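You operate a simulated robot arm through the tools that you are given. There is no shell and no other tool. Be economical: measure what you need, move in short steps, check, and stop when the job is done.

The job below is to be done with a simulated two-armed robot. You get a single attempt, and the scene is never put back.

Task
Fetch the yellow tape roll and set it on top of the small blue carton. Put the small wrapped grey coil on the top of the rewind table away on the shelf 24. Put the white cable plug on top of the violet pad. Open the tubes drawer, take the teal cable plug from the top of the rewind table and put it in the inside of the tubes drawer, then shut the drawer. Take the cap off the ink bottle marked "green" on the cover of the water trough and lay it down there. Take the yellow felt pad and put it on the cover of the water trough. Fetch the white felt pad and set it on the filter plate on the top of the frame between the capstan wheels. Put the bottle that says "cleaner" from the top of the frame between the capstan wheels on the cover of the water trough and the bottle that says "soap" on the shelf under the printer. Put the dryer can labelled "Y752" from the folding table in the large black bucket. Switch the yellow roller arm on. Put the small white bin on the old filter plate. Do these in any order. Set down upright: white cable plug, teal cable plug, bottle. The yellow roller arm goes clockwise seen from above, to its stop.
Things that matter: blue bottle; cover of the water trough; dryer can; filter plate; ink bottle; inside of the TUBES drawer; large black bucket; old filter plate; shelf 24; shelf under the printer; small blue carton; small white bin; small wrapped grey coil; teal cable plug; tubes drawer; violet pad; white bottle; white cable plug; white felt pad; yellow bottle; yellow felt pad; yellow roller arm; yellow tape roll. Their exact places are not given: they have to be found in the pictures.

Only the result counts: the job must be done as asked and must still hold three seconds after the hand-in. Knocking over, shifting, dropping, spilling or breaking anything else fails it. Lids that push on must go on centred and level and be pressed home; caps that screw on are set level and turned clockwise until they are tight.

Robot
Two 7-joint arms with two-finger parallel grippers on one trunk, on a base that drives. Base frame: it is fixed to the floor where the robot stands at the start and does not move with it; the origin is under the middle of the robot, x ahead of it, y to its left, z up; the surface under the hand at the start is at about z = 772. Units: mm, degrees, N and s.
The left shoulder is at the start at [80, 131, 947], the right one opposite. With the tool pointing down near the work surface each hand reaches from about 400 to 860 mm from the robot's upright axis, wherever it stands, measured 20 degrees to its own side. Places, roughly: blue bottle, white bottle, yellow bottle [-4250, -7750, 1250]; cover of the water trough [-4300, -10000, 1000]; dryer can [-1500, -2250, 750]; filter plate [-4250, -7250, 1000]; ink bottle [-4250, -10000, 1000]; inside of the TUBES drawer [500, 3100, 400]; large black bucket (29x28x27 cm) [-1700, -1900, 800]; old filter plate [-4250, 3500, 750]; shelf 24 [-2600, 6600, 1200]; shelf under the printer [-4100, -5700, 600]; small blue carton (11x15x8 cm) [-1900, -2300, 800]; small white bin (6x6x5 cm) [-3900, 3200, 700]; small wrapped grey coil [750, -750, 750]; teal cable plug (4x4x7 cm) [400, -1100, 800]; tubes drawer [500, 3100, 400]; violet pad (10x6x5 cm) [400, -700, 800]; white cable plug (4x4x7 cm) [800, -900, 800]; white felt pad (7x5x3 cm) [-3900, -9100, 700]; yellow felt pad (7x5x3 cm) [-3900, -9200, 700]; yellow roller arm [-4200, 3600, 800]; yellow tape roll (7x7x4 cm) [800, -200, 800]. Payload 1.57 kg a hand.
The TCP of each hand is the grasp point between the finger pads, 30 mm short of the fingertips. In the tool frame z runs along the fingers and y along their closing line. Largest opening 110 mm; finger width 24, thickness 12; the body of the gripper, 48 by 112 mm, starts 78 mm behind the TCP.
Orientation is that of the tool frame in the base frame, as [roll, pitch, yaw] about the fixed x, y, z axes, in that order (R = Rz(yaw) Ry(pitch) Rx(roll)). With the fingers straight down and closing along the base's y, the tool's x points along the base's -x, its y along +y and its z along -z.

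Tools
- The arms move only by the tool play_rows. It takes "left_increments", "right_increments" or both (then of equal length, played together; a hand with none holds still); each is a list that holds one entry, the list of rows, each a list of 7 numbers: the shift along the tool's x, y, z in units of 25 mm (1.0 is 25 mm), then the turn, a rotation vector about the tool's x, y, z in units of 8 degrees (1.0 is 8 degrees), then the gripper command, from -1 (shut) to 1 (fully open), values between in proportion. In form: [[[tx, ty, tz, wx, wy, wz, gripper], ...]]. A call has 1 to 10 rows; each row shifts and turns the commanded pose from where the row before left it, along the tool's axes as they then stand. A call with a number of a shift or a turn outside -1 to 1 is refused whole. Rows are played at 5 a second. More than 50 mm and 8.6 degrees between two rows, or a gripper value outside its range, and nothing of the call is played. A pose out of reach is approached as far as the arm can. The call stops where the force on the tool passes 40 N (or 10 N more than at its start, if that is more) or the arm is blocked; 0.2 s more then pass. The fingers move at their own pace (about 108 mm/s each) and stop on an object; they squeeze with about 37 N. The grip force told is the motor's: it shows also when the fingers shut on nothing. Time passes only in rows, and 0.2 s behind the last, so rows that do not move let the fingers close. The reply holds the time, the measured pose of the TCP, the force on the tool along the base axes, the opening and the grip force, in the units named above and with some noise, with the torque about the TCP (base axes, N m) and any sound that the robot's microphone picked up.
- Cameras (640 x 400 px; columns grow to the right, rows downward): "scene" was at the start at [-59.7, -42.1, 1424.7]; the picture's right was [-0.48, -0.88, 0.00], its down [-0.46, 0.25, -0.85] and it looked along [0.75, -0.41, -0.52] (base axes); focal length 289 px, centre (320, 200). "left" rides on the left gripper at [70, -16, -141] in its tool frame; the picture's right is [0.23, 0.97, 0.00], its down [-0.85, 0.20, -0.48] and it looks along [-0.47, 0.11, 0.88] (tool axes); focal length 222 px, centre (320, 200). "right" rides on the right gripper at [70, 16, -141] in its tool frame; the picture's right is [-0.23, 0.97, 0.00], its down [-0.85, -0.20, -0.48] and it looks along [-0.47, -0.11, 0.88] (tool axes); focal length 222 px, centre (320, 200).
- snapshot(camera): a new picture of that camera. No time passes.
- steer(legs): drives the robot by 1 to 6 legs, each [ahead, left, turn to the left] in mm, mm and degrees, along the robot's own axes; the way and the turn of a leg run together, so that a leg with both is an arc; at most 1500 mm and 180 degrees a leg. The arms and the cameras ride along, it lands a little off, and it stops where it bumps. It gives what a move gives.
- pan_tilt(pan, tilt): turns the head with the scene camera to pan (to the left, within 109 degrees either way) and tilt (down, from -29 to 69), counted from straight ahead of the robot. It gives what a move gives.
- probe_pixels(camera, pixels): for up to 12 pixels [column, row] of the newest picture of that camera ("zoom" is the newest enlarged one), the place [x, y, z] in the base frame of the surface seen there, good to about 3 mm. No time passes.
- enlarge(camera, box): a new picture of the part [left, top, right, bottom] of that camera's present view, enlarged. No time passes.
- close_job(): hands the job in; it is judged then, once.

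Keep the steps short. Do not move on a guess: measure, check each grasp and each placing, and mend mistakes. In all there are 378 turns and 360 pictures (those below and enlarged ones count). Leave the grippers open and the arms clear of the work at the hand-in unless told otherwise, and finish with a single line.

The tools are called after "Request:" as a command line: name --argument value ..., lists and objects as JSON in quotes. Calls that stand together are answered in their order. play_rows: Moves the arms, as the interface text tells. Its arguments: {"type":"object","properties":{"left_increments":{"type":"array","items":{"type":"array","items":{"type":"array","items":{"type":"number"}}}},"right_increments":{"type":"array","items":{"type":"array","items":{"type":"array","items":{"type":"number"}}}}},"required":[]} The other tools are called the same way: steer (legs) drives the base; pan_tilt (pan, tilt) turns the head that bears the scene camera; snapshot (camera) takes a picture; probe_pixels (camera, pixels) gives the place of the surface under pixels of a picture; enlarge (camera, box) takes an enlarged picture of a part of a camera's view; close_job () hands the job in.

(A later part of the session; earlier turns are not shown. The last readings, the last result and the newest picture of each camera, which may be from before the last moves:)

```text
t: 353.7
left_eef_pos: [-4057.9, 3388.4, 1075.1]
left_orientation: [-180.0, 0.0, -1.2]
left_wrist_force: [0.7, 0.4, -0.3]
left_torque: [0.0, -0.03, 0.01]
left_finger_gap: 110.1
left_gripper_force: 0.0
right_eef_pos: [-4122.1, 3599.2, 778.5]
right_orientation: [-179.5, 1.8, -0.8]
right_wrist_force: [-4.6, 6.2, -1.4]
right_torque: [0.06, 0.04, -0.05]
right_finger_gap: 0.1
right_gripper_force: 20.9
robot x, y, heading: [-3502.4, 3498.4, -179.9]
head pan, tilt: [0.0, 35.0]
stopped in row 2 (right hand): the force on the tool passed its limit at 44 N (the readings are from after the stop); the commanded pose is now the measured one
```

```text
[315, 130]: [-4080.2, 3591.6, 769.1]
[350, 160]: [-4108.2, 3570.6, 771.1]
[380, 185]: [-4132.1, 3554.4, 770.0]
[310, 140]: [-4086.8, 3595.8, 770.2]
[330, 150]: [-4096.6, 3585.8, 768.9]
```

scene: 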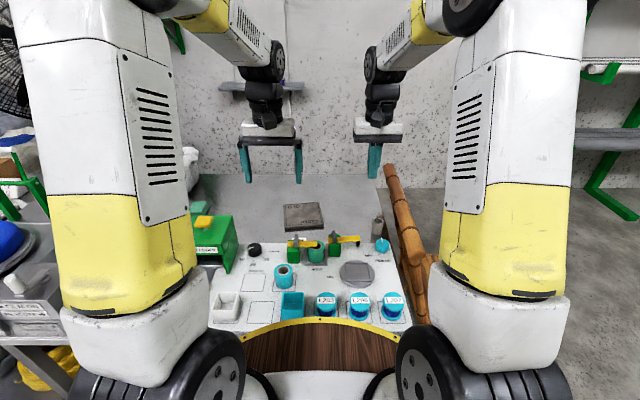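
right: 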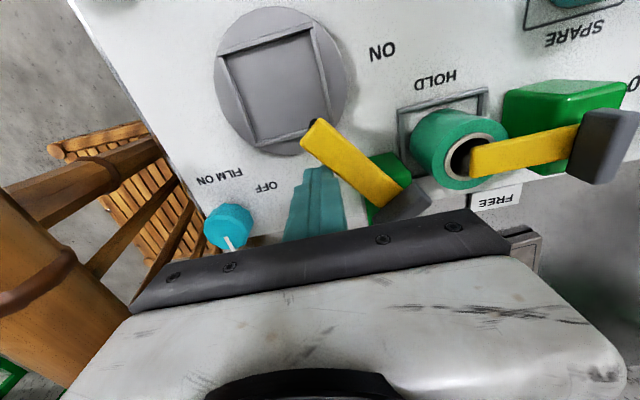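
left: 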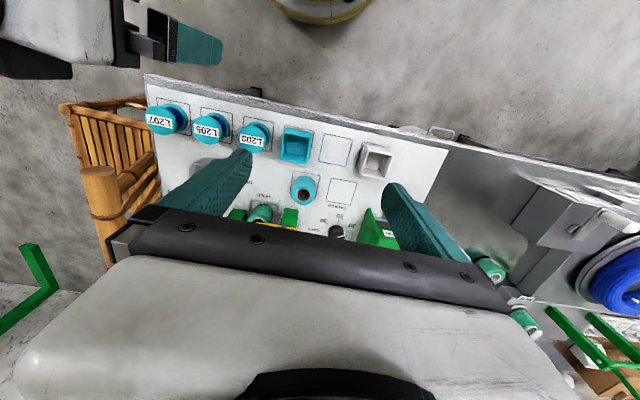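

It's a firm stop (arm at ≈54°, matching the offset of the ON label). Back the finger off and raise the right hand; then the bin with the left hand.

Request:
play_rows --right_increments '[[[-0.3, -0.2, 0, 0, 0, 0, -1], [0, 0, -1, 0, -0.22, 0, -1], [0, 0, -1, 0, 0, 0, -1], [0, 0, -1, 0, 0, 0, -1], [0, 0, -1, 0, 0, 0, -1], [0, 0, -1, 0, 0, 0, -1], [0.5, -0.5, -1, 0, 0, 0, -1], [1, -1, -1, 0, 0, 0, 0], [1, -1, -1, 0, 0, 0, 1], [1, -1, -1, 0, 0, 0, 1]]]'

Request:
play_rows --right_increments '[[[1, -1, -1, 0, 0, 0, 1], [1, -0.5, -1, 0, 0, 0, 1], [1, 0, 0, 0, 0, 0, 1], [1, 0, 0, 0, 0, 0, 1]]]'

Request:
snapshot --camera "scene"

Request:
snapshot --camera "left"

```text
t: 355.9
left_eef_pos: [-4058.0, 3388.5, 1075.3]
left_orientation: [-180.0, -0.1, -1.2]
left_wrist_force: [0.2, -0.8, -0.2]
left_torque: [0.02, 0.01, 0.03]
left_finger_gap: 110.2
left_gripper_force: 0.0
right_eef_pos: [-4028.6, 3688.6, 1000.5]
right_orientation: [-179.7, 3.4, -0.6]
right_wrist_force: [0.0, -0.7, 0.0]
right_torque: [0.03, -0.05, 0.0]
right_finger_gap: 109.8
right_gripper_force: 0.0
robot x, y, heading: [-3501.9, 3501.8, -179.9]
head pan, tilt: [0.0, 35.0]
```

```text
t: 356.9
left_eef_pos: [-4056.4, 3387.3, 1075.9]
left_orientation: [179.9, -0.2, -1.3]
left_wrist_force: [-0.2, -0.6, 0.7]
left_torque: [0.0, -0.04, 0.01]
left_finger_gap: 110.0
left_gripper_force: 0.1
right_eef_pos: [-3926.5, 3725.0, 1042.9]
right_orientation: [-179.6, 3.4, -0.6]
right_wrist_force: [0.2, 0.3, -0.7]
right_torque: [0.0, -0.04, 0.01]
right_finger_gap: 110.0
right_gripper_force: 0.1
robot x, y, heading: [-3504.3, 3495.5, -180.1]
head pan, tilt: [0.0, 35.0]
```

```text
233 pictures are left
```

scene: 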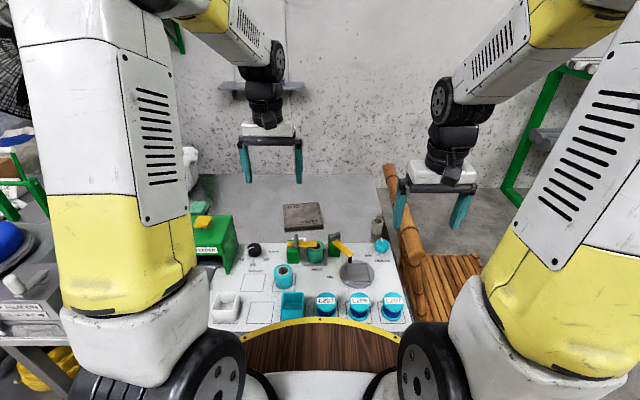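

```text
232 pictures are left
```

left: 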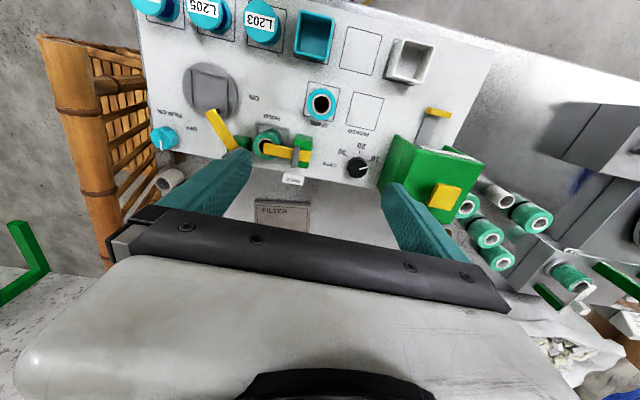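

Now measure the white bin at (410,60) in the left picture.

Request:
enlarge --camera "left" --box '[370, 25, 450, 100]'

Request:
probe_pixels --camera "left" --pixels '[[396, 42], [432, 46], [389, 77], [422, 83], [410, 60], [302, 225], [260, 190], [308, 196], [306, 203], [256, 205]]'

```text
5.33 times, centred on (410, 62) of left
```

zoom: 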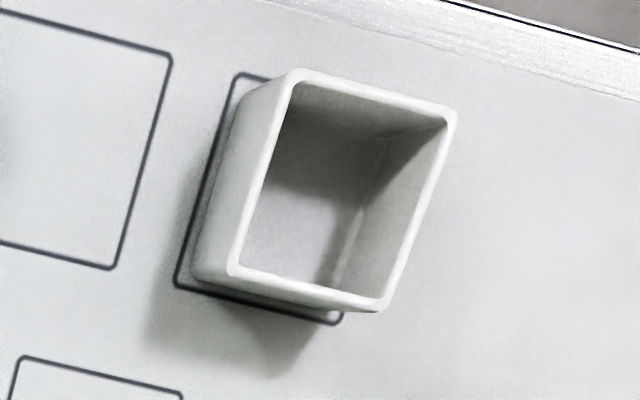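

```text
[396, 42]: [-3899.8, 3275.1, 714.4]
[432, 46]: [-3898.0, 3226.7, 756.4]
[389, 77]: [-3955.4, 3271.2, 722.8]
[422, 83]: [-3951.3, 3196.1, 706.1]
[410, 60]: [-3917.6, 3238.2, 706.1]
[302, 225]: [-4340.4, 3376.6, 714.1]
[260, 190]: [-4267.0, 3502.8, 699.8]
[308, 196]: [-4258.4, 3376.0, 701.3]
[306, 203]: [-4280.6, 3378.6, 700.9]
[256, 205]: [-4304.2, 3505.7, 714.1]
```

Request:
probe_pixels --camera "zoom" --pixels '[[296, 78], [448, 116], [235, 270], [380, 305], [370, 95], [305, 290], [265, 175], [420, 210], [270, 300]]'

```text
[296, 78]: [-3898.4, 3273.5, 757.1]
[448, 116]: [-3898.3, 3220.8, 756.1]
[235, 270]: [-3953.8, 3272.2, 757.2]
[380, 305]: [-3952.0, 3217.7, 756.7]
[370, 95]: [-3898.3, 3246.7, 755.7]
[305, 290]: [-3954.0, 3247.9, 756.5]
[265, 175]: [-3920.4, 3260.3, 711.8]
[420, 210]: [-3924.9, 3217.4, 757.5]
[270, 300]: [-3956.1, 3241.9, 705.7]
```

Request:
probe_pixels --camera "left" --pixels '[[440, 110], [428, 110], [445, 118], [424, 140]]'

Request:
play_rows --left_increments '[[[1, 1, 0, 0, 0, 0, 0.5], [1, 1, 0, 0, 0, 0, 0.5], [1, 1, 0, 0, 0, 0, 0.5], [1, 1, 0, 0, 0, 0, 0.5], [1, 1, 1, 0, 0, 0, 0.5], [0.24, 0.66, 1, 0, 0, 0, 0.5], [0, 0, 1, 0, 0, 0, 0.5], [0, 0, 1, 0, 0, 0, 0.5], [0, 0, 1, 0, 0, 0, 0.5]]]'

Request:
snapshot --camera "left"

```text
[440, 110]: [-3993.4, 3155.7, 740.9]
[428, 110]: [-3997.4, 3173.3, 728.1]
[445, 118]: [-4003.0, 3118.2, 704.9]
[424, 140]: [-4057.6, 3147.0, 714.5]
```

```text
t: 358.9
left_eef_pos: [-3928.2, 3243.4, 949.7]
left_orientation: [-180.0, 0.0, -1.2]
left_wrist_force: [0.2, -0.3, -0.3]
left_torque: [0.0, 0.02, 0.0]
left_finger_gap: 82.8
left_gripper_force: 0.0
right_eef_pos: [-3927.0, 3725.0, 1042.3]
right_orientation: [-179.6, 3.5, -0.6]
right_wrist_force: [0.0, 0.9, 0.1]
right_torque: [-0.03, 0.01, -0.02]
right_finger_gap: 109.8
right_gripper_force: 0.0
robot x, y, heading: [-3504.6, 3498.3, -179.8]
head pan, tilt: [0.0, 35.0]
```

```text
230 pictures are left
```

left: 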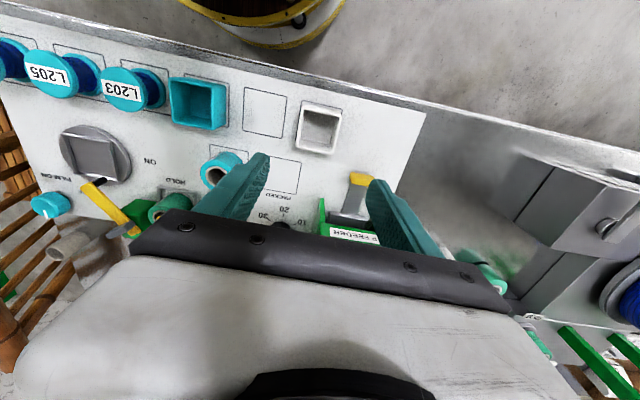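

Aligned above the bin. Descend and grip its outer walls.

Request:
play_rows --left_increments '[[[0.08, -0.1, 1, 0, 0, 0, 0.5], [0, 0, 1, 0, 0, 0, 0.5], [0, 0, 1, 0, 0, 0, 0.5], [0, 0, 1, 0, 0, 0, 0.5], [0, 0, 1, 0, 0, 0, 0.5], [0, 0, 1, 0, 0, 0, 0.5]]]'

Request:
enlarge --camera "left" --box '[200, 60, 440, 230]'

```text
t: 360.3
left_eef_pos: [-3926.5, 3246.3, 801.3]
left_orientation: [180.0, 0.0, -1.2]
left_wrist_force: [0.4, -0.7, 0.3]
left_torque: [0.0, 0.01, -0.01]
left_finger_gap: 82.4
left_gripper_force: 0.0
right_eef_pos: [-3926.5, 3724.5, 1043.4]
right_orientation: [-179.7, 3.5, -0.7]
right_wrist_force: [0.1, -0.7, 0.0]
right_torque: [0.01, 0.02, 0.01]
right_finger_gap: 110.0
right_gripper_force: 0.1
robot x, y, heading: [-3499.7, 3499.1, -180.2]
head pan, tilt: [0.0, 35.0]
```

```text
2.35 times, centred on (320, 145) of left
```

zoom: 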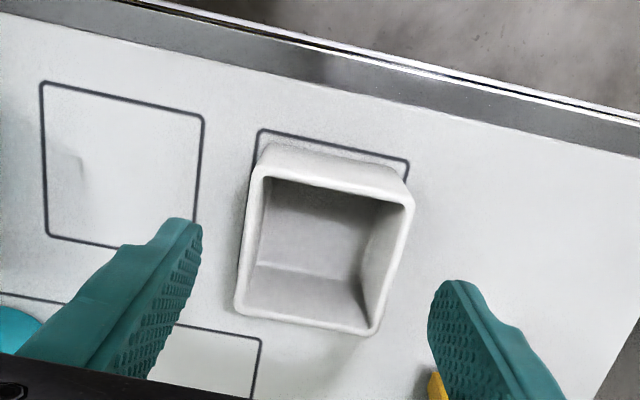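

Request:
play_rows --left_increments '[[[0, 0, 1, 0, 0, 0, 0.5], [0, 0, 1, 0, 0, 0, 0.5], [0, 0, 0.35, 0, 0, 0, 0.5], [0, 0, 0, 0, 0, 0, -1], [0, 0, 0, 0, 0, 0, -1], [0, 0, 0, 0, 0, 0, -1]]]'

Request:
play_rows --left_increments '[[[0, 0, -1, 0, 0, 0, -1], [0, 0, -1, 0, 0, 0, -1], [0, 0, -1, 0, 0, 0, -1], [0, 0, -1, 0, 0, 0, -1], [0, 0, -1, 0, 0, 0, -1], [0, 0, -1, 0, 0, 0, -1]]]'

Request:
snapshot --camera "left"

```text
t: 361.7
left_eef_pos: [-3926.4, 3245.3, 742.2]
left_orientation: [-180.0, -0.1, -1.2]
left_wrist_force: [-0.2, 0.3, 0.2]
left_torque: [0.0, 0.01, 0.02]
left_finger_gap: 59.2
left_gripper_force: 36.8
right_eef_pos: [-3926.4, 3724.1, 1043.3]
right_orientation: [-179.6, 3.5, -0.7]
right_wrist_force: [0.0, -0.6, 0.4]
right_torque: [-0.01, -0.03, -0.02]
right_finger_gap: 110.0
right_gripper_force: 0.1
robot x, y, heading: [-3502.6, 3500.5, -180.2]
head pan, tilt: [0.0, 35.0]
```

```text
t: 363.1
left_eef_pos: [-3927.9, 3244.7, 892.3]
left_orientation: [-179.9, 0.0, -1.2]
left_wrist_force: [0.5, 0.5, -0.1]
left_torque: [0.02, -0.03, 0.02]
left_finger_gap: 58.8
left_gripper_force: 36.9
right_eef_pos: [-3926.1, 3723.9, 1041.7]
right_orientation: [-179.6, 3.4, -0.7]
right_wrist_force: [-0.1, 1.0, -0.2]
right_torque: [-0.02, -0.02, 0.0]
right_finger_gap: 110.0
right_gripper_force: 0.0
robot x, y, heading: [-3498.2, 3498.6, -180.0]
head pan, tilt: [0.0, 35.0]
```

```text
228 pictures are left
```

left: 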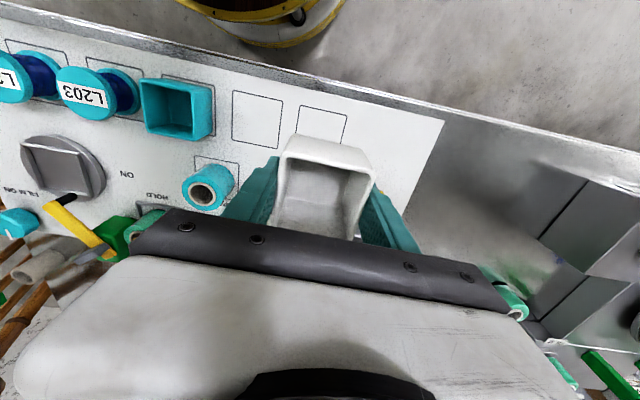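

Bin held (59 mm). Drive 60 ahead, raise, and carry it above the old filter plate.

Request:
steer --legs '[[60, 0, 0]]'

Request:
play_rows --left_increments '[[[0, 0, -1, 0, 0, 0, -1], [-1, -0.52, -1, 0, 0, 0, -1], [-1, -0.52, 0, 0, 0, 0, -1], [-1, -0.52, 0, 0, 0, 0, -1], [-1, -0.52, 0, 0, 0, 0, -1], [-1, -0.52, 0, 0, 0, 0, -1], [-1, -0.52, 0, 0, 0, 0, -1], [-1, -0.52, 0, 0, 0, 0, -1], [-1, -0.52, 0, 0, 0, 0, -1], [-1, -0.52, 0, 0, 0, 0, -1]]]'

Request:
play_rows --left_increments '[[[-1, -0.52, 0, 0, 0, 0, -1], [-1, -0.52, 0, 0, 0, 0, -1], [-1, -0.52, 0, 0, 0, 0, -1], [-1, -0.52, 0, 0, 0, 0, -1]]]'

Request:
snapshot --camera "left"

```text
t: 364.1
left_eef_pos: [-3986.7, 3245.4, 892.2]
left_orientation: [180.0, -0.1, -1.2]
left_wrist_force: [0.7, -1.3, -0.6]
left_torque: [0.01, 0.0, -0.03]
left_finger_gap: 59.2
left_gripper_force: 36.5
right_eef_pos: [-3986.9, 3723.8, 1041.7]
right_orientation: [-179.6, 3.3, -0.5]
right_wrist_force: [-0.2, -0.3, 0.4]
right_torque: [-0.02, 0.04, 0.03]
right_finger_gap: 110.2
right_gripper_force: 0.0
robot x, y, heading: [-3561.0, 3502.7, -179.9]
head pan, tilt: [0.0, 35.0]
```

```text
t: 366.3
left_eef_pos: [-4208.5, 3364.5, 940.7]
left_orientation: [-180.0, -0.2, -1.2]
left_wrist_force: [-0.6, 0.1, 0.2]
left_torque: [0.02, -0.01, 0.02]
left_finger_gap: 59.1
left_gripper_force: 37.0
right_eef_pos: [-3986.9, 3723.0, 1042.8]
right_orientation: [-179.6, 3.4, -0.6]
right_wrist_force: [0.7, 0.1, -0.2]
right_torque: [0.02, 0.02, 0.01]
right_finger_gap: 109.9
right_gripper_force: 0.1
robot x, y, heading: [-3561.9, 3501.9, -179.9]
head pan, tilt: [0.0, 35.0]
```

```text
t: 367.3
left_eef_pos: [-4307.7, 3420.1, 939.9]
left_orientation: [-180.0, 0.0, -1.2]
left_wrist_force: [0.9, -0.8, -0.1]
left_torque: [0.01, 0.05, -0.03]
left_finger_gap: 59.1
left_gripper_force: 37.1
right_eef_pos: [-3986.7, 3724.0, 1042.4]
right_orientation: [-179.5, 3.4, -0.6]
right_wrist_force: [0.7, 1.1, -0.1]
right_torque: [0.04, 0.04, -0.02]
right_finger_gap: 109.9
right_gripper_force: 0.1
robot x, y, heading: [-3561.3, 3497.3, -179.8]
head pan, tilt: [0.0, 35.0]
```

```text
227 pictures are left
```

left: 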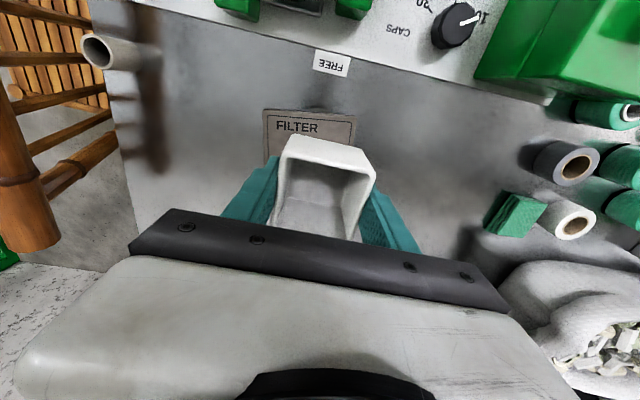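

Shift 32 mm further and lower to the plate (z 714; TCP ≈750).

Request:
play_rows --left_increments '[[[-0.65, -0.3, 0, 0, 0, 0, -1], [-0.65, -0.3, 0, 0, 0, 0, -1], [0, 0, 1, 0, 0, 0, -1], [0, 0, 1, 0, 0, 0, -1], [0, 0, 1, 0, 0, 0, -1], [0, 0, 1, 0, 0, 0, -1], [0, 0, 1, 0, 0, 0, -1], [0, 0, 1, 0, 0, 0, -1]]]'

Request:
snapshot --camera "left"

Request:
play_rows --left_increments '[[[0, 0, 1, 0, 0, 0, -1], [0, 0, 0.4, 0, 0, 0, -1], [0, 0, 0.1, 0, 0, 0, -1], [0, 0, 0.1, 0, 0, 0, -1]]]'

```text
t: 369.1
left_eef_pos: [-4339.2, 3436.8, 791.4]
left_orientation: [179.9, 0.0, -1.1]
left_wrist_force: [0.1, 0.0, 0.3]
left_torque: [0.01, 0.03, 0.0]
left_finger_gap: 59.1
left_gripper_force: 37.0
right_eef_pos: [-3986.9, 3724.6, 1042.5]
right_orientation: [-179.6, 3.4, -0.6]
right_wrist_force: [0.1, 0.3, 0.0]
right_torque: [-0.03, 0.0, 0.0]
right_finger_gap: 109.9
right_gripper_force: 0.1
robot x, y, heading: [-3562.3, 3501.7, -180.1]
head pan, tilt: [0.0, 35.0]
```

```text
226 pictures are left
```

left: 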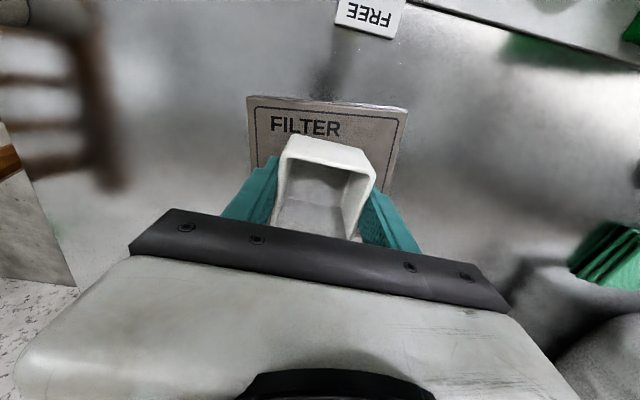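

```text
t: 370.1
left_eef_pos: [-4340.5, 3435.5, 752.0]
left_orientation: [180.0, -0.1, -1.1]
left_wrist_force: [0.0, -0.2, -0.4]
left_torque: [0.03, 0.0, 0.03]
left_finger_gap: 59.3
left_gripper_force: 36.9
right_eef_pos: [-3985.5, 3722.6, 1042.6]
right_orientation: [-179.6, 3.5, -0.6]
right_wrist_force: [0.3, 0.2, -0.5]
right_torque: [-0.01, 0.01, -0.01]
right_finger_gap: 110.2
right_gripper_force: 0.0
robot x, y, heading: [-3562.8, 3498.7, -179.9]
head pan, tilt: [0.0, 35.0]
```

Request:
play_rows --left_increments '[[[0, 0, 0.08, 0, 0, 0, -1], [0, 0, 0.06, 0, 0, 0, -1]]]'

```text
t: 370.7
left_eef_pos: [-4340.2, 3435.9, 748.6]
left_orientation: [180.0, 0.0, -1.3]
left_wrist_force: [-0.3, 0.3, 5.7]
left_torque: [0.01, -0.13, 0.01]
left_finger_gap: 59.1
left_gripper_force: 37.4
right_eef_pos: [-3987.9, 3722.7, 1042.8]
right_orientation: [-179.7, 3.4, -0.7]
right_wrist_force: [-0.4, 0.7, 0.4]
right_torque: [-0.01, -0.04, 0.03]
right_finger_gap: 109.9
right_gripper_force: 0.0
robot x, y, heading: [-3560.0, 3494.5, -179.7]
head pan, tilt: [0.0, 35.0]
```

Contact. Release and rise; also level the right hand.

Request:
play_rows --left_increments '[[[0, 0, 0, 0, 0, 0, 0.3], [0, 0, 0, 0, 0, 0, 0.4], [0, 0, -1, 0, 0, 0, 0.4], [0, 0, -1, 0, 0, 0, 0.4], [0, 0, -1, 0, 0, 0, 1], [0, 0, -1, 0, 0, 0, 1], [0, 0, -1, 0, 0, 0, 1], [0.5, 0, -1, 0, 0, 0, 1], [1, 0, -1, 0, 0, 0, 1], [1, 0, -1, 0, 0, 0, 1]]]' --right_increments '[[[0, 0, 0, 0, 0.43, 0, 1], [0, 0, 0, 0, 0, 0, 1], [0, 0, 0, 0, 0, 0, 1], [0, 0, 0, 0, 0, 0, 1], [0, 0, 0, 0, 0, 0, 1], [0, 0, 0, 0, 0, 0, 1], [0, 0, 0, 0, 0, 0, 1], [0, 0, 0, 0, 0, 0, 1], [0, 0, 0, 0, 0, 0, 1], [0, 0, 0, 0, 0, 0, 1]]]'

Request:
play_rows --left_increments '[[[1, 0.4, -1, 0, 0, 0, 1], [1, 0.4, -1, 0, 0, 0, 1], [1, 0.4, -1, 0, 0, 0, 1], [1, 0.4, -1, 0, 0, 0, 1], [1, 0.4, 0, 0, 0, 0, 1], [1, 0.4, 0, 0, 0, 0, 1]]]'

Request:
snapshot --camera "scene"

Request:
snapshot --camera "left"

```text
t: 372.9
left_eef_pos: [-4277.1, 3438.8, 947.7]
left_orientation: [-180.0, -0.1, -1.2]
left_wrist_force: [-0.9, -0.9, 0.3]
left_torque: [-0.01, -0.04, -0.01]
left_finger_gap: 110.1
left_gripper_force: 0.0
right_eef_pos: [-3987.4, 3723.9, 1042.0]
right_orientation: [-179.5, 0.0, -0.6]
right_wrist_force: [-0.5, 0.3, -0.4]
right_torque: [0.07, -0.02, 0.0]
right_finger_gap: 110.1
right_gripper_force: 0.1
robot x, y, heading: [-3562.0, 3503.9, -180.1]
head pan, tilt: [0.0, 35.0]
```

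```text
t: 374.3
left_eef_pos: [-4127.9, 3370.9, 1049.1]
left_orientation: [-179.9, -0.2, -1.1]
left_wrist_force: [-0.3, 0.3, -0.5]
left_torque: [-0.02, -0.01, -0.03]
left_finger_gap: 110.0
left_gripper_force: 0.0
right_eef_pos: [-3987.3, 3724.6, 1043.5]
right_orientation: [-179.6, 0.0, -0.6]
right_wrist_force: [0.1, -0.2, 0.2]
right_torque: [0.0, 0.0, 0.02]
right_finger_gap: 110.0
right_gripper_force: 0.0
robot x, y, heading: [-3563.3, 3500.3, -179.6]
head pan, tilt: [0.0, 35.0]
```

```text
225 pictures are left
```

scene: 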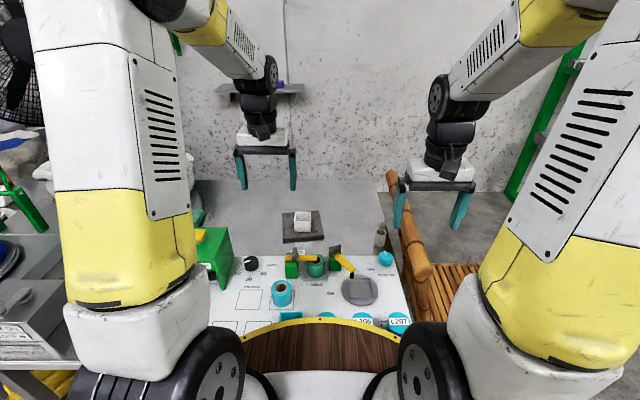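

```text
224 pictures are left
```

left: 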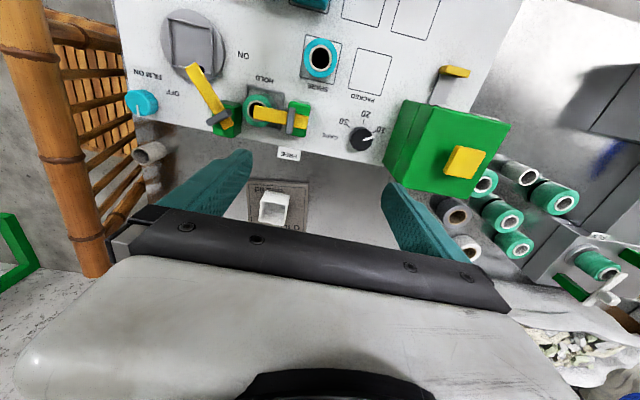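

Bin stands on the old filter plate. Now go south: back away from the bench and look down the aisle.

Request:
steer --legs '[[-290, 0, 0], [0, 0, 90], [1500, 0, 0]]'

Request:
pan_tilt --pan 0 --tilt 12

Request:
snapshot --camera "scene"

```text
t: 387.1
left_eef_pos: [-3150.2, 1436.5, 1048.4]
left_orientation: [-180.0, 0.0, 88.0]
left_wrist_force: [-0.5, -0.1, 0.7]
left_torque: [0.0, -0.01, 0.04]
left_finger_gap: 109.8
left_gripper_force: 0.1
right_eef_pos: [-3501.5, 1581.8, 1042.4]
right_orientation: [-179.6, -0.1, 88.5]
right_wrist_force: [0.0, -0.1, 0.8]
right_torque: [0.0, -0.03, 0.0]
right_finger_gap: 110.2
right_gripper_force: 0.2
robot x, y, heading: [-3272.9, 2002.0, -90.8]
head pan, tilt: [0.0, 35.0]
```

```text
t: 388.0
left_eef_pos: [-3150.0, 1435.6, 1048.6]
left_orientation: [-180.0, -0.1, 88.2]
left_wrist_force: [0.3, 0.1, 0.1]
left_torque: [0.0, -0.01, 0.02]
left_finger_gap: 109.9
left_gripper_force: 0.0
right_eef_pos: [-3500.9, 1581.1, 1042.8]
right_orientation: [-179.6, 0.1, 88.5]
right_wrist_force: [-0.6, -0.7, 0.6]
right_torque: [0.0, -0.04, 0.0]
right_finger_gap: 110.0
right_gripper_force: 0.0
robot x, y, heading: [-3272.1, 2003.7, -90.5]
head pan, tilt: [0.0, 12.0]
```

```text
223 pictures are left
```

scene: 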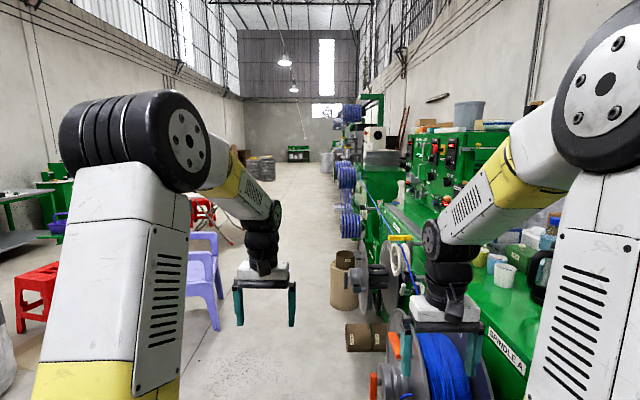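

Request:
probe_pixels --camera "scene" --pixels '[[345, 290], [350, 345], [205, 325], [220, 300], [225, 205], [300, 290], [340, 230], [345, 175], [270, 165], [245, 180], [330, 165], [300, 180]]'

```text
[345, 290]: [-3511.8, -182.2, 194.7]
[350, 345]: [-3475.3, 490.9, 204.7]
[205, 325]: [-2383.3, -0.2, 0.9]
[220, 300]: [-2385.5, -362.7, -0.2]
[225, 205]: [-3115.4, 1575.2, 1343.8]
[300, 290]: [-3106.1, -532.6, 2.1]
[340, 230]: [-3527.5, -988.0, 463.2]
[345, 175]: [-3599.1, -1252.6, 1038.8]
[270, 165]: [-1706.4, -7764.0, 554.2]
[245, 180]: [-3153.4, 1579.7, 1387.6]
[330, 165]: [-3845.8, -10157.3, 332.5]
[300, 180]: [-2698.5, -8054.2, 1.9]
```

Aisle between chair (x≈-2385) and barrels (x≈-3475): go along x≈-2910.

Request:
steer --legs '[[0, 365, 0.5], [1500, 0, 0], [1300, 0, 0]]'

Request:
snapshot --camera "scene"

Request:
probe_pixels --camera "scene" --pixels '[[340, 290], [340, 240], [345, 200], [350, 180], [360, 260], [260, 250], [300, 300], [300, 200], [330, 210], [320, 185]]'

```text
t: 403.4
left_eef_pos: [-2695.5, -1326.3, 1048.8]
left_orientation: [-180.0, -0.1, 91.3]
left_wrist_force: [0.0, 0.5, 0.1]
left_torque: [-0.03, 0.0, 0.01]
left_finger_gap: 109.9
left_gripper_force: 0.1
right_eef_pos: [-3054.1, -1201.6, 1042.5]
right_orientation: [-179.6, 0.1, 91.8]
right_wrist_force: [0.2, 0.6, -0.2]
right_torque: [0.0, -0.01, -0.01]
right_finger_gap: 109.9
right_gripper_force: 0.0
robot x, y, heading: [-2849.8, -764.8, -87.6]
head pan, tilt: [0.0, 12.0]
```

```text
222 pictures are left
```

scene: 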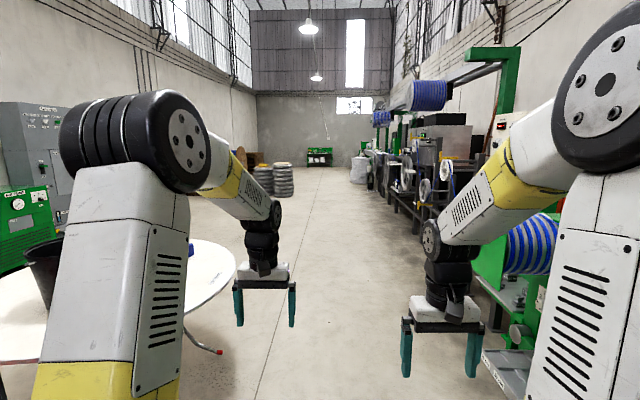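

```text
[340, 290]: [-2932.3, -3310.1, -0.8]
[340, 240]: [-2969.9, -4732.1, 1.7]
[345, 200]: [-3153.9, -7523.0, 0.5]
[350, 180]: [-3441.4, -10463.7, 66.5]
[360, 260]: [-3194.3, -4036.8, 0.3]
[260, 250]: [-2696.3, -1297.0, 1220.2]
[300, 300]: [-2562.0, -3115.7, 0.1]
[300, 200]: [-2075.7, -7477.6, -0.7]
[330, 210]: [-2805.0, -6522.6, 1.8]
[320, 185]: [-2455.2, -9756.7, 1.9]
```

Floor is clear south along x≈-2770. Straighten, drive ~6 m and turn to face the west row.

Request:
steer --legs '[[0, 80, -2.6], [1500, 0, 0], [1500, 0, 0], [1500, 0, 0], [1500, 0, 0], [700, 0, 0]]'

Request:
steer --legs '[[0, 0, -90]]'

Request:
pan_tilt --pan 0 --tilt 15

Request:
snapshot --camera "scene"

Request:
pan_tilt --pan 60 --tilt 15

Request:
snapshot --camera "scene"

Request:
pan_tilt --pan -60 --tilt 15

Request:
snapshot --camera "scene"

```text
t: 436.3
left_eef_pos: [-2798.5, -8104.7, 1050.1]
left_orientation: [-180.0, -0.1, 86.9]
left_wrist_force: [0.0, 0.7, -0.6]
left_torque: [0.02, -0.03, 0.01]
left_finger_gap: 110.1
left_gripper_force: 0.1
right_eef_pos: [-3145.7, -7952.3, 1043.0]
right_orientation: [-179.6, 0.0, 87.5]
right_wrist_force: [-0.5, -0.2, -0.2]
right_torque: [0.02, 0.0, -0.01]
right_finger_gap: 110.3
right_gripper_force: 0.1
robot x, y, heading: [-2909.4, -7536.4, -91.4]
head pan, tilt: [0.0, 12.0]
```

```text
t: 440.5
left_eef_pos: [-3479.7, -7642.5, 1047.6]
left_orientation: [179.9, -0.1, -3.5]
left_wrist_force: [-0.1, -0.3, 0.9]
left_torque: [0.01, -0.02, -0.06]
left_finger_gap: 110.0
left_gripper_force: 0.1
right_eef_pos: [-3324.5, -7295.0, 1043.6]
right_orientation: [-179.6, 0.1, -2.9]
right_wrist_force: [-1.1, 0.0, -0.3]
right_torque: [0.01, 0.02, 0.02]
right_finger_gap: 109.9
right_gripper_force: 0.1
robot x, y, heading: [-2905.8, -7535.6, 178.0]
head pan, tilt: [0.0, 12.0]
```

```text
t: 441.2
left_eef_pos: [-3478.8, -7641.1, 1048.7]
left_orientation: [180.0, 0.0, -3.5]
left_wrist_force: [0.1, 0.4, 0.3]
left_torque: [0.01, 0.02, 0.01]
left_finger_gap: 110.1
left_gripper_force: 0.0
right_eef_pos: [-3324.4, -7295.2, 1042.7]
right_orientation: [-179.6, 0.0, -2.9]
right_wrist_force: [-0.4, -0.4, 0.5]
right_torque: [0.03, 0.01, 0.0]
right_finger_gap: 110.1
right_gripper_force: 0.0
robot x, y, heading: [-2911.1, -7530.9, 178.0]
head pan, tilt: [0.0, 15.0]
```

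```text
221 pictures are left
```

scene: 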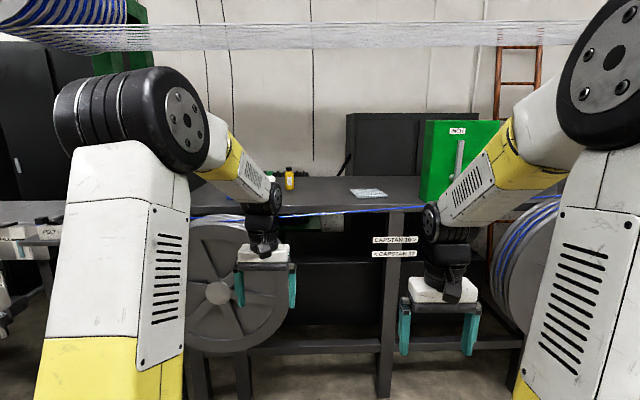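

```text
t: 442.5
left_eef_pos: [-3478.9, -7643.1, 1049.5]
left_orientation: [180.0, -0.1, -3.4]
left_wrist_force: [0.3, -0.8, 0.3]
left_torque: [0.0, 0.02, 0.01]
left_finger_gap: 109.8
left_gripper_force: 0.1
right_eef_pos: [-3325.0, -7295.3, 1041.7]
right_orientation: [-179.6, 0.0, -2.9]
right_wrist_force: [-0.3, -0.4, 0.7]
right_torque: [0.02, 0.02, 0.0]
right_finger_gap: 109.8
right_gripper_force: 0.2
robot x, y, heading: [-2910.7, -7535.1, 177.9]
head pan, tilt: [60.0, 15.0]
```

```text
220 pictures are left
```

scene: 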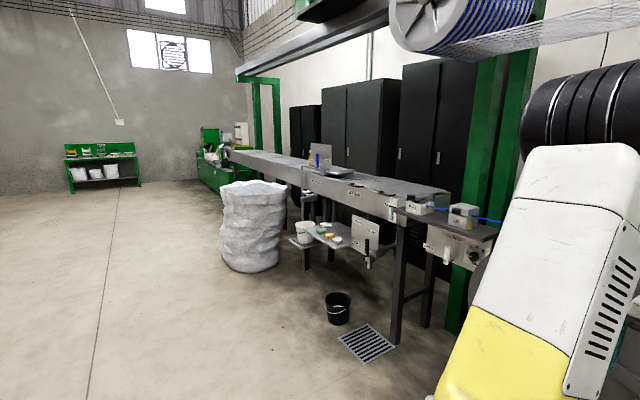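

```text
t: 444.5
left_eef_pos: [-3478.3, -7641.9, 1048.1]
left_orientation: [-180.0, -0.1, -3.3]
left_wrist_force: [0.5, 0.0, 0.2]
left_torque: [0.01, -0.01, -0.02]
left_finger_gap: 109.8
left_gripper_force: 0.1
right_eef_pos: [-3324.5, -7295.7, 1042.1]
right_orientation: [-179.6, 0.0, -2.9]
right_wrist_force: [-0.7, 0.3, 0.7]
right_torque: [0.0, 0.0, 0.0]
right_finger_gap: 109.9
right_gripper_force: 0.1
robot x, y, heading: [-2905.6, -7535.7, 178.0]
head pan, tilt: [-60.0, 15.0]
```

```text
219 pictures are left
```

scene: 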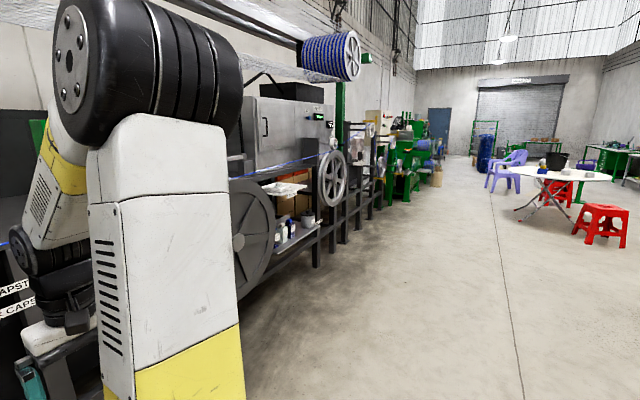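

Measure key spots: frame top, bottles, filter plate, the blue strand, overhead strands.

Request:
pan_tilt --pan 0 --tilt 20

Request:
enlarge --camera "scene" --box '[180, 120, 440, 240]'

Request:
snapshot --camera "scene"

Request:
probe_pixels --camera "scene" --pixels '[[289, 155], [289, 148], [368, 167], [345, 188], [320, 190], [400, 184], [330, 182], [400, 10], [300, 5], [220, 260], [320, 170], [390, 215]]'

```text
t: 445.8
left_eef_pos: [-3478.6, -7642.6, 1049.7]
left_orientation: [-180.0, -0.1, -3.5]
left_wrist_force: [0.1, 0.0, -0.5]
left_torque: [-0.02, 0.05, 0.0]
left_finger_gap: 110.1
left_gripper_force: 0.0
right_eef_pos: [-3325.0, -7295.3, 1042.2]
right_orientation: [-179.7, 0.0, -2.9]
right_wrist_force: [0.1, 0.1, 0.1]
right_torque: [0.03, -0.01, 0.01]
right_finger_gap: 110.0
right_gripper_force: 0.1
robot x, y, heading: [-2908.1, -7534.4, 178.1]
head pan, tilt: [0.0, 20.0]
```

```text
2.46 times, centred on (310, 180) of scene
```

zoom: 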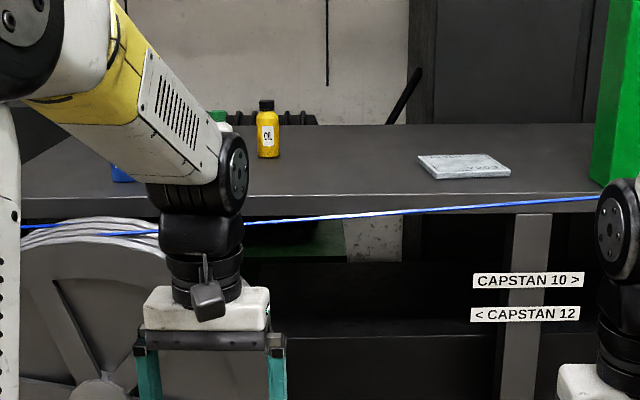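

```text
217 pictures are left
```

scene: 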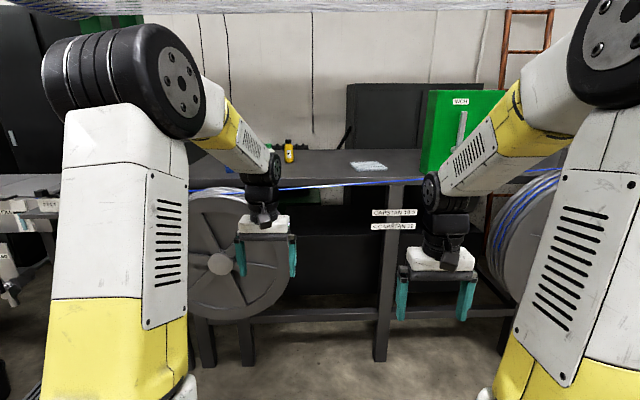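

```text
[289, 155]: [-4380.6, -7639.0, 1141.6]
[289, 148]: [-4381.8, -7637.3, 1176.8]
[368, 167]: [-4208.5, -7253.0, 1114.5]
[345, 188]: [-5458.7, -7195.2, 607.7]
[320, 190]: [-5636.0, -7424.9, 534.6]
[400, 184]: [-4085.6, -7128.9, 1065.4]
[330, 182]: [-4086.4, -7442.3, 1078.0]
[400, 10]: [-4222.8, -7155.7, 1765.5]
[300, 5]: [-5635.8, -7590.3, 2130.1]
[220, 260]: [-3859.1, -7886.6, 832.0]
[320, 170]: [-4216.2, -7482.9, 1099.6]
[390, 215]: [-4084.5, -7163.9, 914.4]
```

Frame top is z≈1100 with front edge x≈-4085, and a blue strand runs just in front at z≈1080. I'll raise both hands well above and tilt them 45° forward for the bottles.

Request:
play_rows --left_increments '[[[0.6, 0, -1, 0, 0, 0, 1], [0.6, 0, -1, 0, 0, 0, 1], [0.6, 0, -1, 0, 0, 0, 1], [0.6, 0, -1, 0, 0, 0, 1], [0.6, 0, -1, 0, 0, 0, 1], [0.6, 0, -1, 0, 0, 0, 1], [0.6, 0, -1, 0, 0, 0, 1], [0.6, 0, -1, 0, 0, 0, 1], [0, 0, -1, 0, 0, 0, 1]]]' --right_increments '[[[0, 0, -1, 0, 0, 0, 1], [0, 0, -1, 0, 0, 0, 1], [0, 0, -1, 0, 0, 0, 1], [0, 0, -1, 0, 0, 0, 1], [0, 0, -1, 0, 0, 0, 1], [0, 0, -1, 0, 0, 0, 1], [0, 0, -1, 0, 0, 0, 1], [0, 0, -1, 0, 0, 0, 1], [0, 0, -1, 0, 0, 0, 1]]]'

Request:
play_rows --left_increments '[[[0, 0, 0, 0, -0.94, 0, 1], [0, 0, 0, 0, -0.94, 0, 1], [0, 0, 0, 0, -0.94, 0, 1], [0, 0, 0, 0, -0.94, 0, 1], [0, 0, 0, 0, -0.94, 0, 1], [0, 0, 0, 0, -0.94, 0, 1]]]' --right_increments '[[[0, 0, 0, 0, -0.94, 0, 1], [0, 0, 0, 0, -0.94, 0, 1], [0, 0, 0, 0, -0.94, 0, 1], [0, 0, 0, 0, -0.94, 0, 1], [0, 0, 0, 0, -0.94, 0, 1], [0, 0, 0, 0, -0.94, 0, 1]]]'

Request:
steer --legs '[[400, 0, 2]]'

Request:
snapshot --camera "scene"

Request:
snapshot --camera "left"

```text
t: 447.8
left_eef_pos: [-3358.4, -7646.6, 1273.7]
left_orientation: [180.0, -0.1, -3.4]
left_wrist_force: [-0.5, -0.3, -0.1]
left_torque: [0.0, 0.0, -0.03]
left_finger_gap: 110.0
left_gripper_force: 0.1
right_eef_pos: [-3323.7, -7296.9, 1267.7]
right_orientation: [-179.6, -0.1, -2.8]
right_wrist_force: [-0.2, -0.3, 0.6]
right_torque: [0.01, 0.01, -0.02]
right_finger_gap: 109.6
right_gripper_force: 0.0
robot x, y, heading: [-2909.2, -7536.3, 177.8]
head pan, tilt: [0.0, 20.0]
```

```text
t: 449.2
left_eef_pos: [-3359.1, -7648.5, 1272.8]
left_orientation: [-180.0, 45.2, -3.4]
left_wrist_force: [-1.1, -0.4, 0.7]
left_torque: [-0.02, 0.0, 0.0]
left_finger_gap: 110.3
left_gripper_force: 0.1
right_eef_pos: [-3325.4, -7296.3, 1268.2]
right_orientation: [-179.4, 45.1, -2.4]
right_wrist_force: [-0.6, 0.1, -0.1]
right_torque: [-0.01, 0.0, -0.02]
right_finger_gap: 109.8
right_gripper_force: 0.1
robot x, y, heading: [-2908.2, -7535.6, 177.7]
head pan, tilt: [0.0, 20.0]
```

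```text
t: 451.6
left_eef_pos: [-3752.9, -7653.7, 1273.3]
left_orientation: [179.9, 45.2, -1.7]
left_wrist_force: [0.0, -0.2, 0.6]
left_torque: [-0.01, 0.0, 0.0]
left_finger_gap: 109.8
left_gripper_force: 0.2
right_eef_pos: [-3730.3, -7301.2, 1268.1]
right_orientation: [-179.4, 45.1, -0.7]
right_wrist_force: [-0.2, 0.4, 0.8]
right_torque: [0.01, 0.0, -0.02]
right_finger_gap: 110.0
right_gripper_force: 0.0
robot x, y, heading: [-3310.6, -7523.3, 179.7]
head pan, tilt: [0.0, 20.0]
```

```text
216 pictures are left
```

scene: 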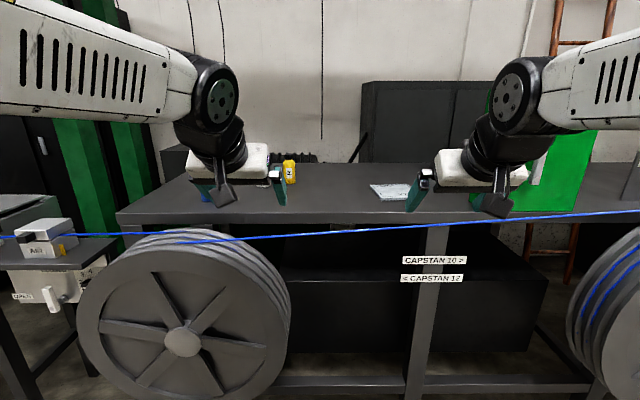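

```text
215 pictures are left
```

left: 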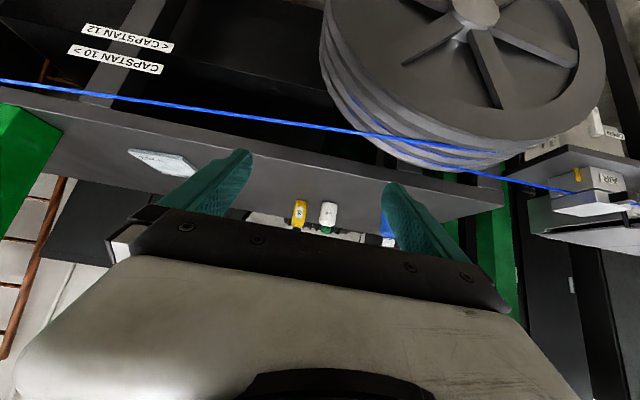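

Request:
enlarge --camera "left" --box '[270, 185, 400, 250]'

Request:
probe_pixels --camera "left" --pixels '[[300, 210], [327, 213], [386, 222], [330, 125], [410, 147], [250, 115], [160, 160]]'

Request:
enlarge --camera "scene" --box '[160, 130, 340, 250]'

```text
4.92 times, centred on (335, 218) of left
```

zoom: 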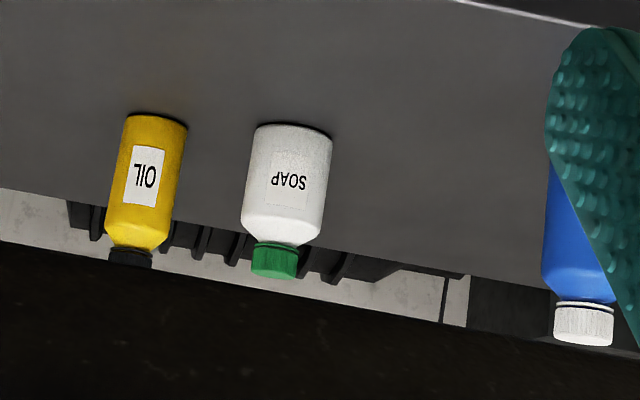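

```text
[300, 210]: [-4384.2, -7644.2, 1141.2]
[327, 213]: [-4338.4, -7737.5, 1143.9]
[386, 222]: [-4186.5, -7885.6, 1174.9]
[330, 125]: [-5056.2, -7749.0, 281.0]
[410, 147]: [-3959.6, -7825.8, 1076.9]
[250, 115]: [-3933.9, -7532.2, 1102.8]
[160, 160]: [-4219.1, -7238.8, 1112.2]
```

```text
3.33 times, centred on (250, 190) of scene
```

zoom: 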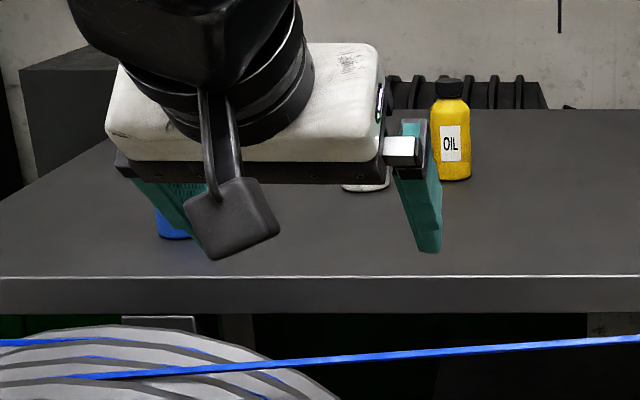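

White = SOAP (-4338,-7737); blue one at (-4186,-7886). Check the wheel's front face to know how close I may drive, and verify the blue label.

Request:
probe_pixels --camera "scene" --pixels '[[184, 340], [100, 340], [150, 280], [285, 330], [240, 380], [200, 290], [320, 385], [605, 290], [430, 235], [570, 280]]'

Request:
play_rows --left_increments '[[[0, -1, 0, 0, 0, 0, 1], [0, -1, 0, 0, 0, 0, 1], [0, -1, 0, 0, 0, 0, 1], [0, -1, 0, 0, 0, 0, 1], [0, -1, 0, 0, 0, 0, 1], [0, -1, 0, 0, 0, 0, 1]]]'

Request:
enlarge --camera "scene" --box '[130, 130, 330, 250]'

```text
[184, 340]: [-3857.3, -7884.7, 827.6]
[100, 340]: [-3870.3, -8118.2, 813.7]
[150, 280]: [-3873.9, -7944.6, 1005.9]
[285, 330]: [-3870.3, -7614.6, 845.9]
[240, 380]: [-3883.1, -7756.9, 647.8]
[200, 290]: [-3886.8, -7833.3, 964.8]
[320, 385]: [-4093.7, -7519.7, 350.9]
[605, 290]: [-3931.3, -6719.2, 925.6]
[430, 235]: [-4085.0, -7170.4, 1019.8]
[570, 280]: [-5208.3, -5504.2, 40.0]
```

```text
t: 453.0
left_eef_pos: [-3749.3, -7502.6, 1273.9]
left_orientation: [180.0, 45.1, -1.8]
left_wrist_force: [0.4, 0.2, -0.1]
left_torque: [0.03, -0.01, 0.0]
left_finger_gap: 110.0
left_gripper_force: 0.1
right_eef_pos: [-3730.2, -7300.4, 1269.6]
right_orientation: [-179.4, 45.1, -0.8]
right_wrist_force: [-0.6, 0.2, 0.5]
right_torque: [0.0, 0.01, -0.02]
right_finger_gap: 110.1
right_gripper_force: 0.1
robot x, y, heading: [-3304.1, -7522.8, 179.5]
head pan, tilt: [0.0, 20.0]
```

```text
3.20 times, centred on (230, 190) of scene
```

zoom: 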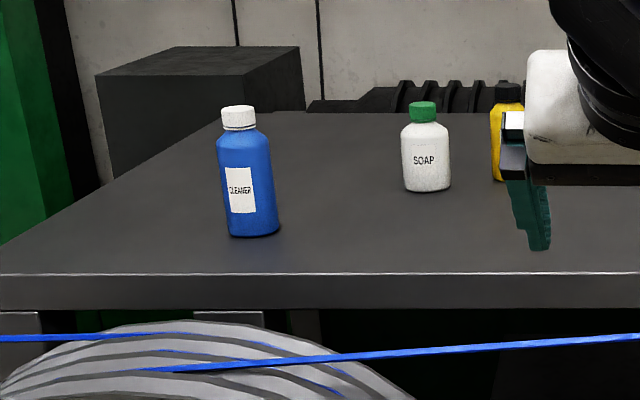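

Blue = CLEANER, white = SOAP. Measure both.

Request:
probe_pixels --camera "zoom" --pixels '[[245, 190], [222, 180], [272, 180], [255, 236], [238, 107], [238, 125], [425, 160], [405, 160], [447, 160], [426, 191], [423, 103], [424, 130]]'

```text
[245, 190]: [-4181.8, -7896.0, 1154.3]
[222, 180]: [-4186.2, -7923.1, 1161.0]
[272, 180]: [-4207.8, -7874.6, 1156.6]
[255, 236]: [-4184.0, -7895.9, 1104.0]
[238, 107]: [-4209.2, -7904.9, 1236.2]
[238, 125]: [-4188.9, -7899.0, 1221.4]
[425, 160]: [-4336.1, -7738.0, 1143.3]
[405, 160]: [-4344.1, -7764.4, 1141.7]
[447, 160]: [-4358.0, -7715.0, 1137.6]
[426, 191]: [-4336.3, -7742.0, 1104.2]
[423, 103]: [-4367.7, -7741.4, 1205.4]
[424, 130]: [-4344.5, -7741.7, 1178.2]
```

Cleaner: centre (-4208,-7900), Ø≈55. Soap: centre (-4363,-7741), Ø≈52. Drive to where the left hand can reach the soap without touching wheel or strand.

Request:
steer --legs '[[336, -83, 0.5]]'

Request:
snapshot --camera "scene"

```text
t: 455.3
left_eef_pos: [-4091.1, -7422.8, 1273.7]
left_orientation: [179.9, 45.1, -1.0]
left_wrist_force: [-0.4, -0.2, -0.3]
left_torque: [0.03, -0.04, -0.01]
left_finger_gap: 110.1
left_gripper_force: 0.0
right_eef_pos: [-4070.8, -7220.6, 1269.0]
right_orientation: [-179.4, 45.0, -0.1]
right_wrist_force: [-1.1, 0.2, 0.4]
right_torque: [-0.02, 0.0, 0.03]
right_finger_gap: 109.9
right_gripper_force: 0.1
robot x, y, heading: [-3647.2, -7440.4, -179.9]
head pan, tilt: [0.0, 20.0]
```

```text
211 pictures are left
```

scene: 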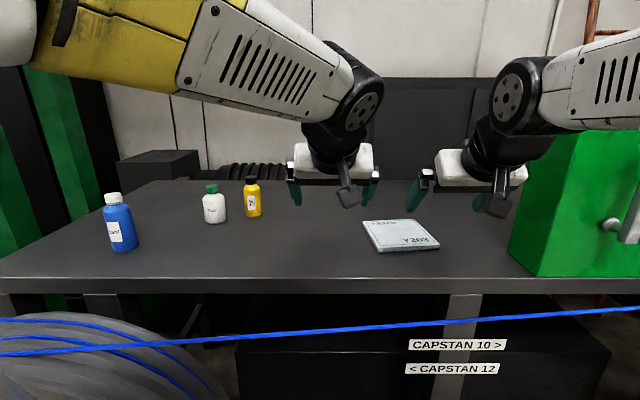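

Request:
probe_pixels --camera "scene" --pixels '[[214, 208], [204, 208], [225, 208], [214, 221], [252, 203], [245, 205], [260, 205], [400, 235], [368, 222], [380, 250], [438, 246], [120, 225]]'

```text
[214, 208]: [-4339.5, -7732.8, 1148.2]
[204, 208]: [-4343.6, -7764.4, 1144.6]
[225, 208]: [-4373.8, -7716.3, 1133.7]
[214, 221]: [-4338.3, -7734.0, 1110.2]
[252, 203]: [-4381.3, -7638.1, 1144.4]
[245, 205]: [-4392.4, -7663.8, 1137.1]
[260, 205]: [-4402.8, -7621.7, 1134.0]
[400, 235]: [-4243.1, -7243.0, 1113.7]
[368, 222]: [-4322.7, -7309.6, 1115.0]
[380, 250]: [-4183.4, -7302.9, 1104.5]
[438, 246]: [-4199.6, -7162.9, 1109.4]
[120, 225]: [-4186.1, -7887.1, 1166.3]
```

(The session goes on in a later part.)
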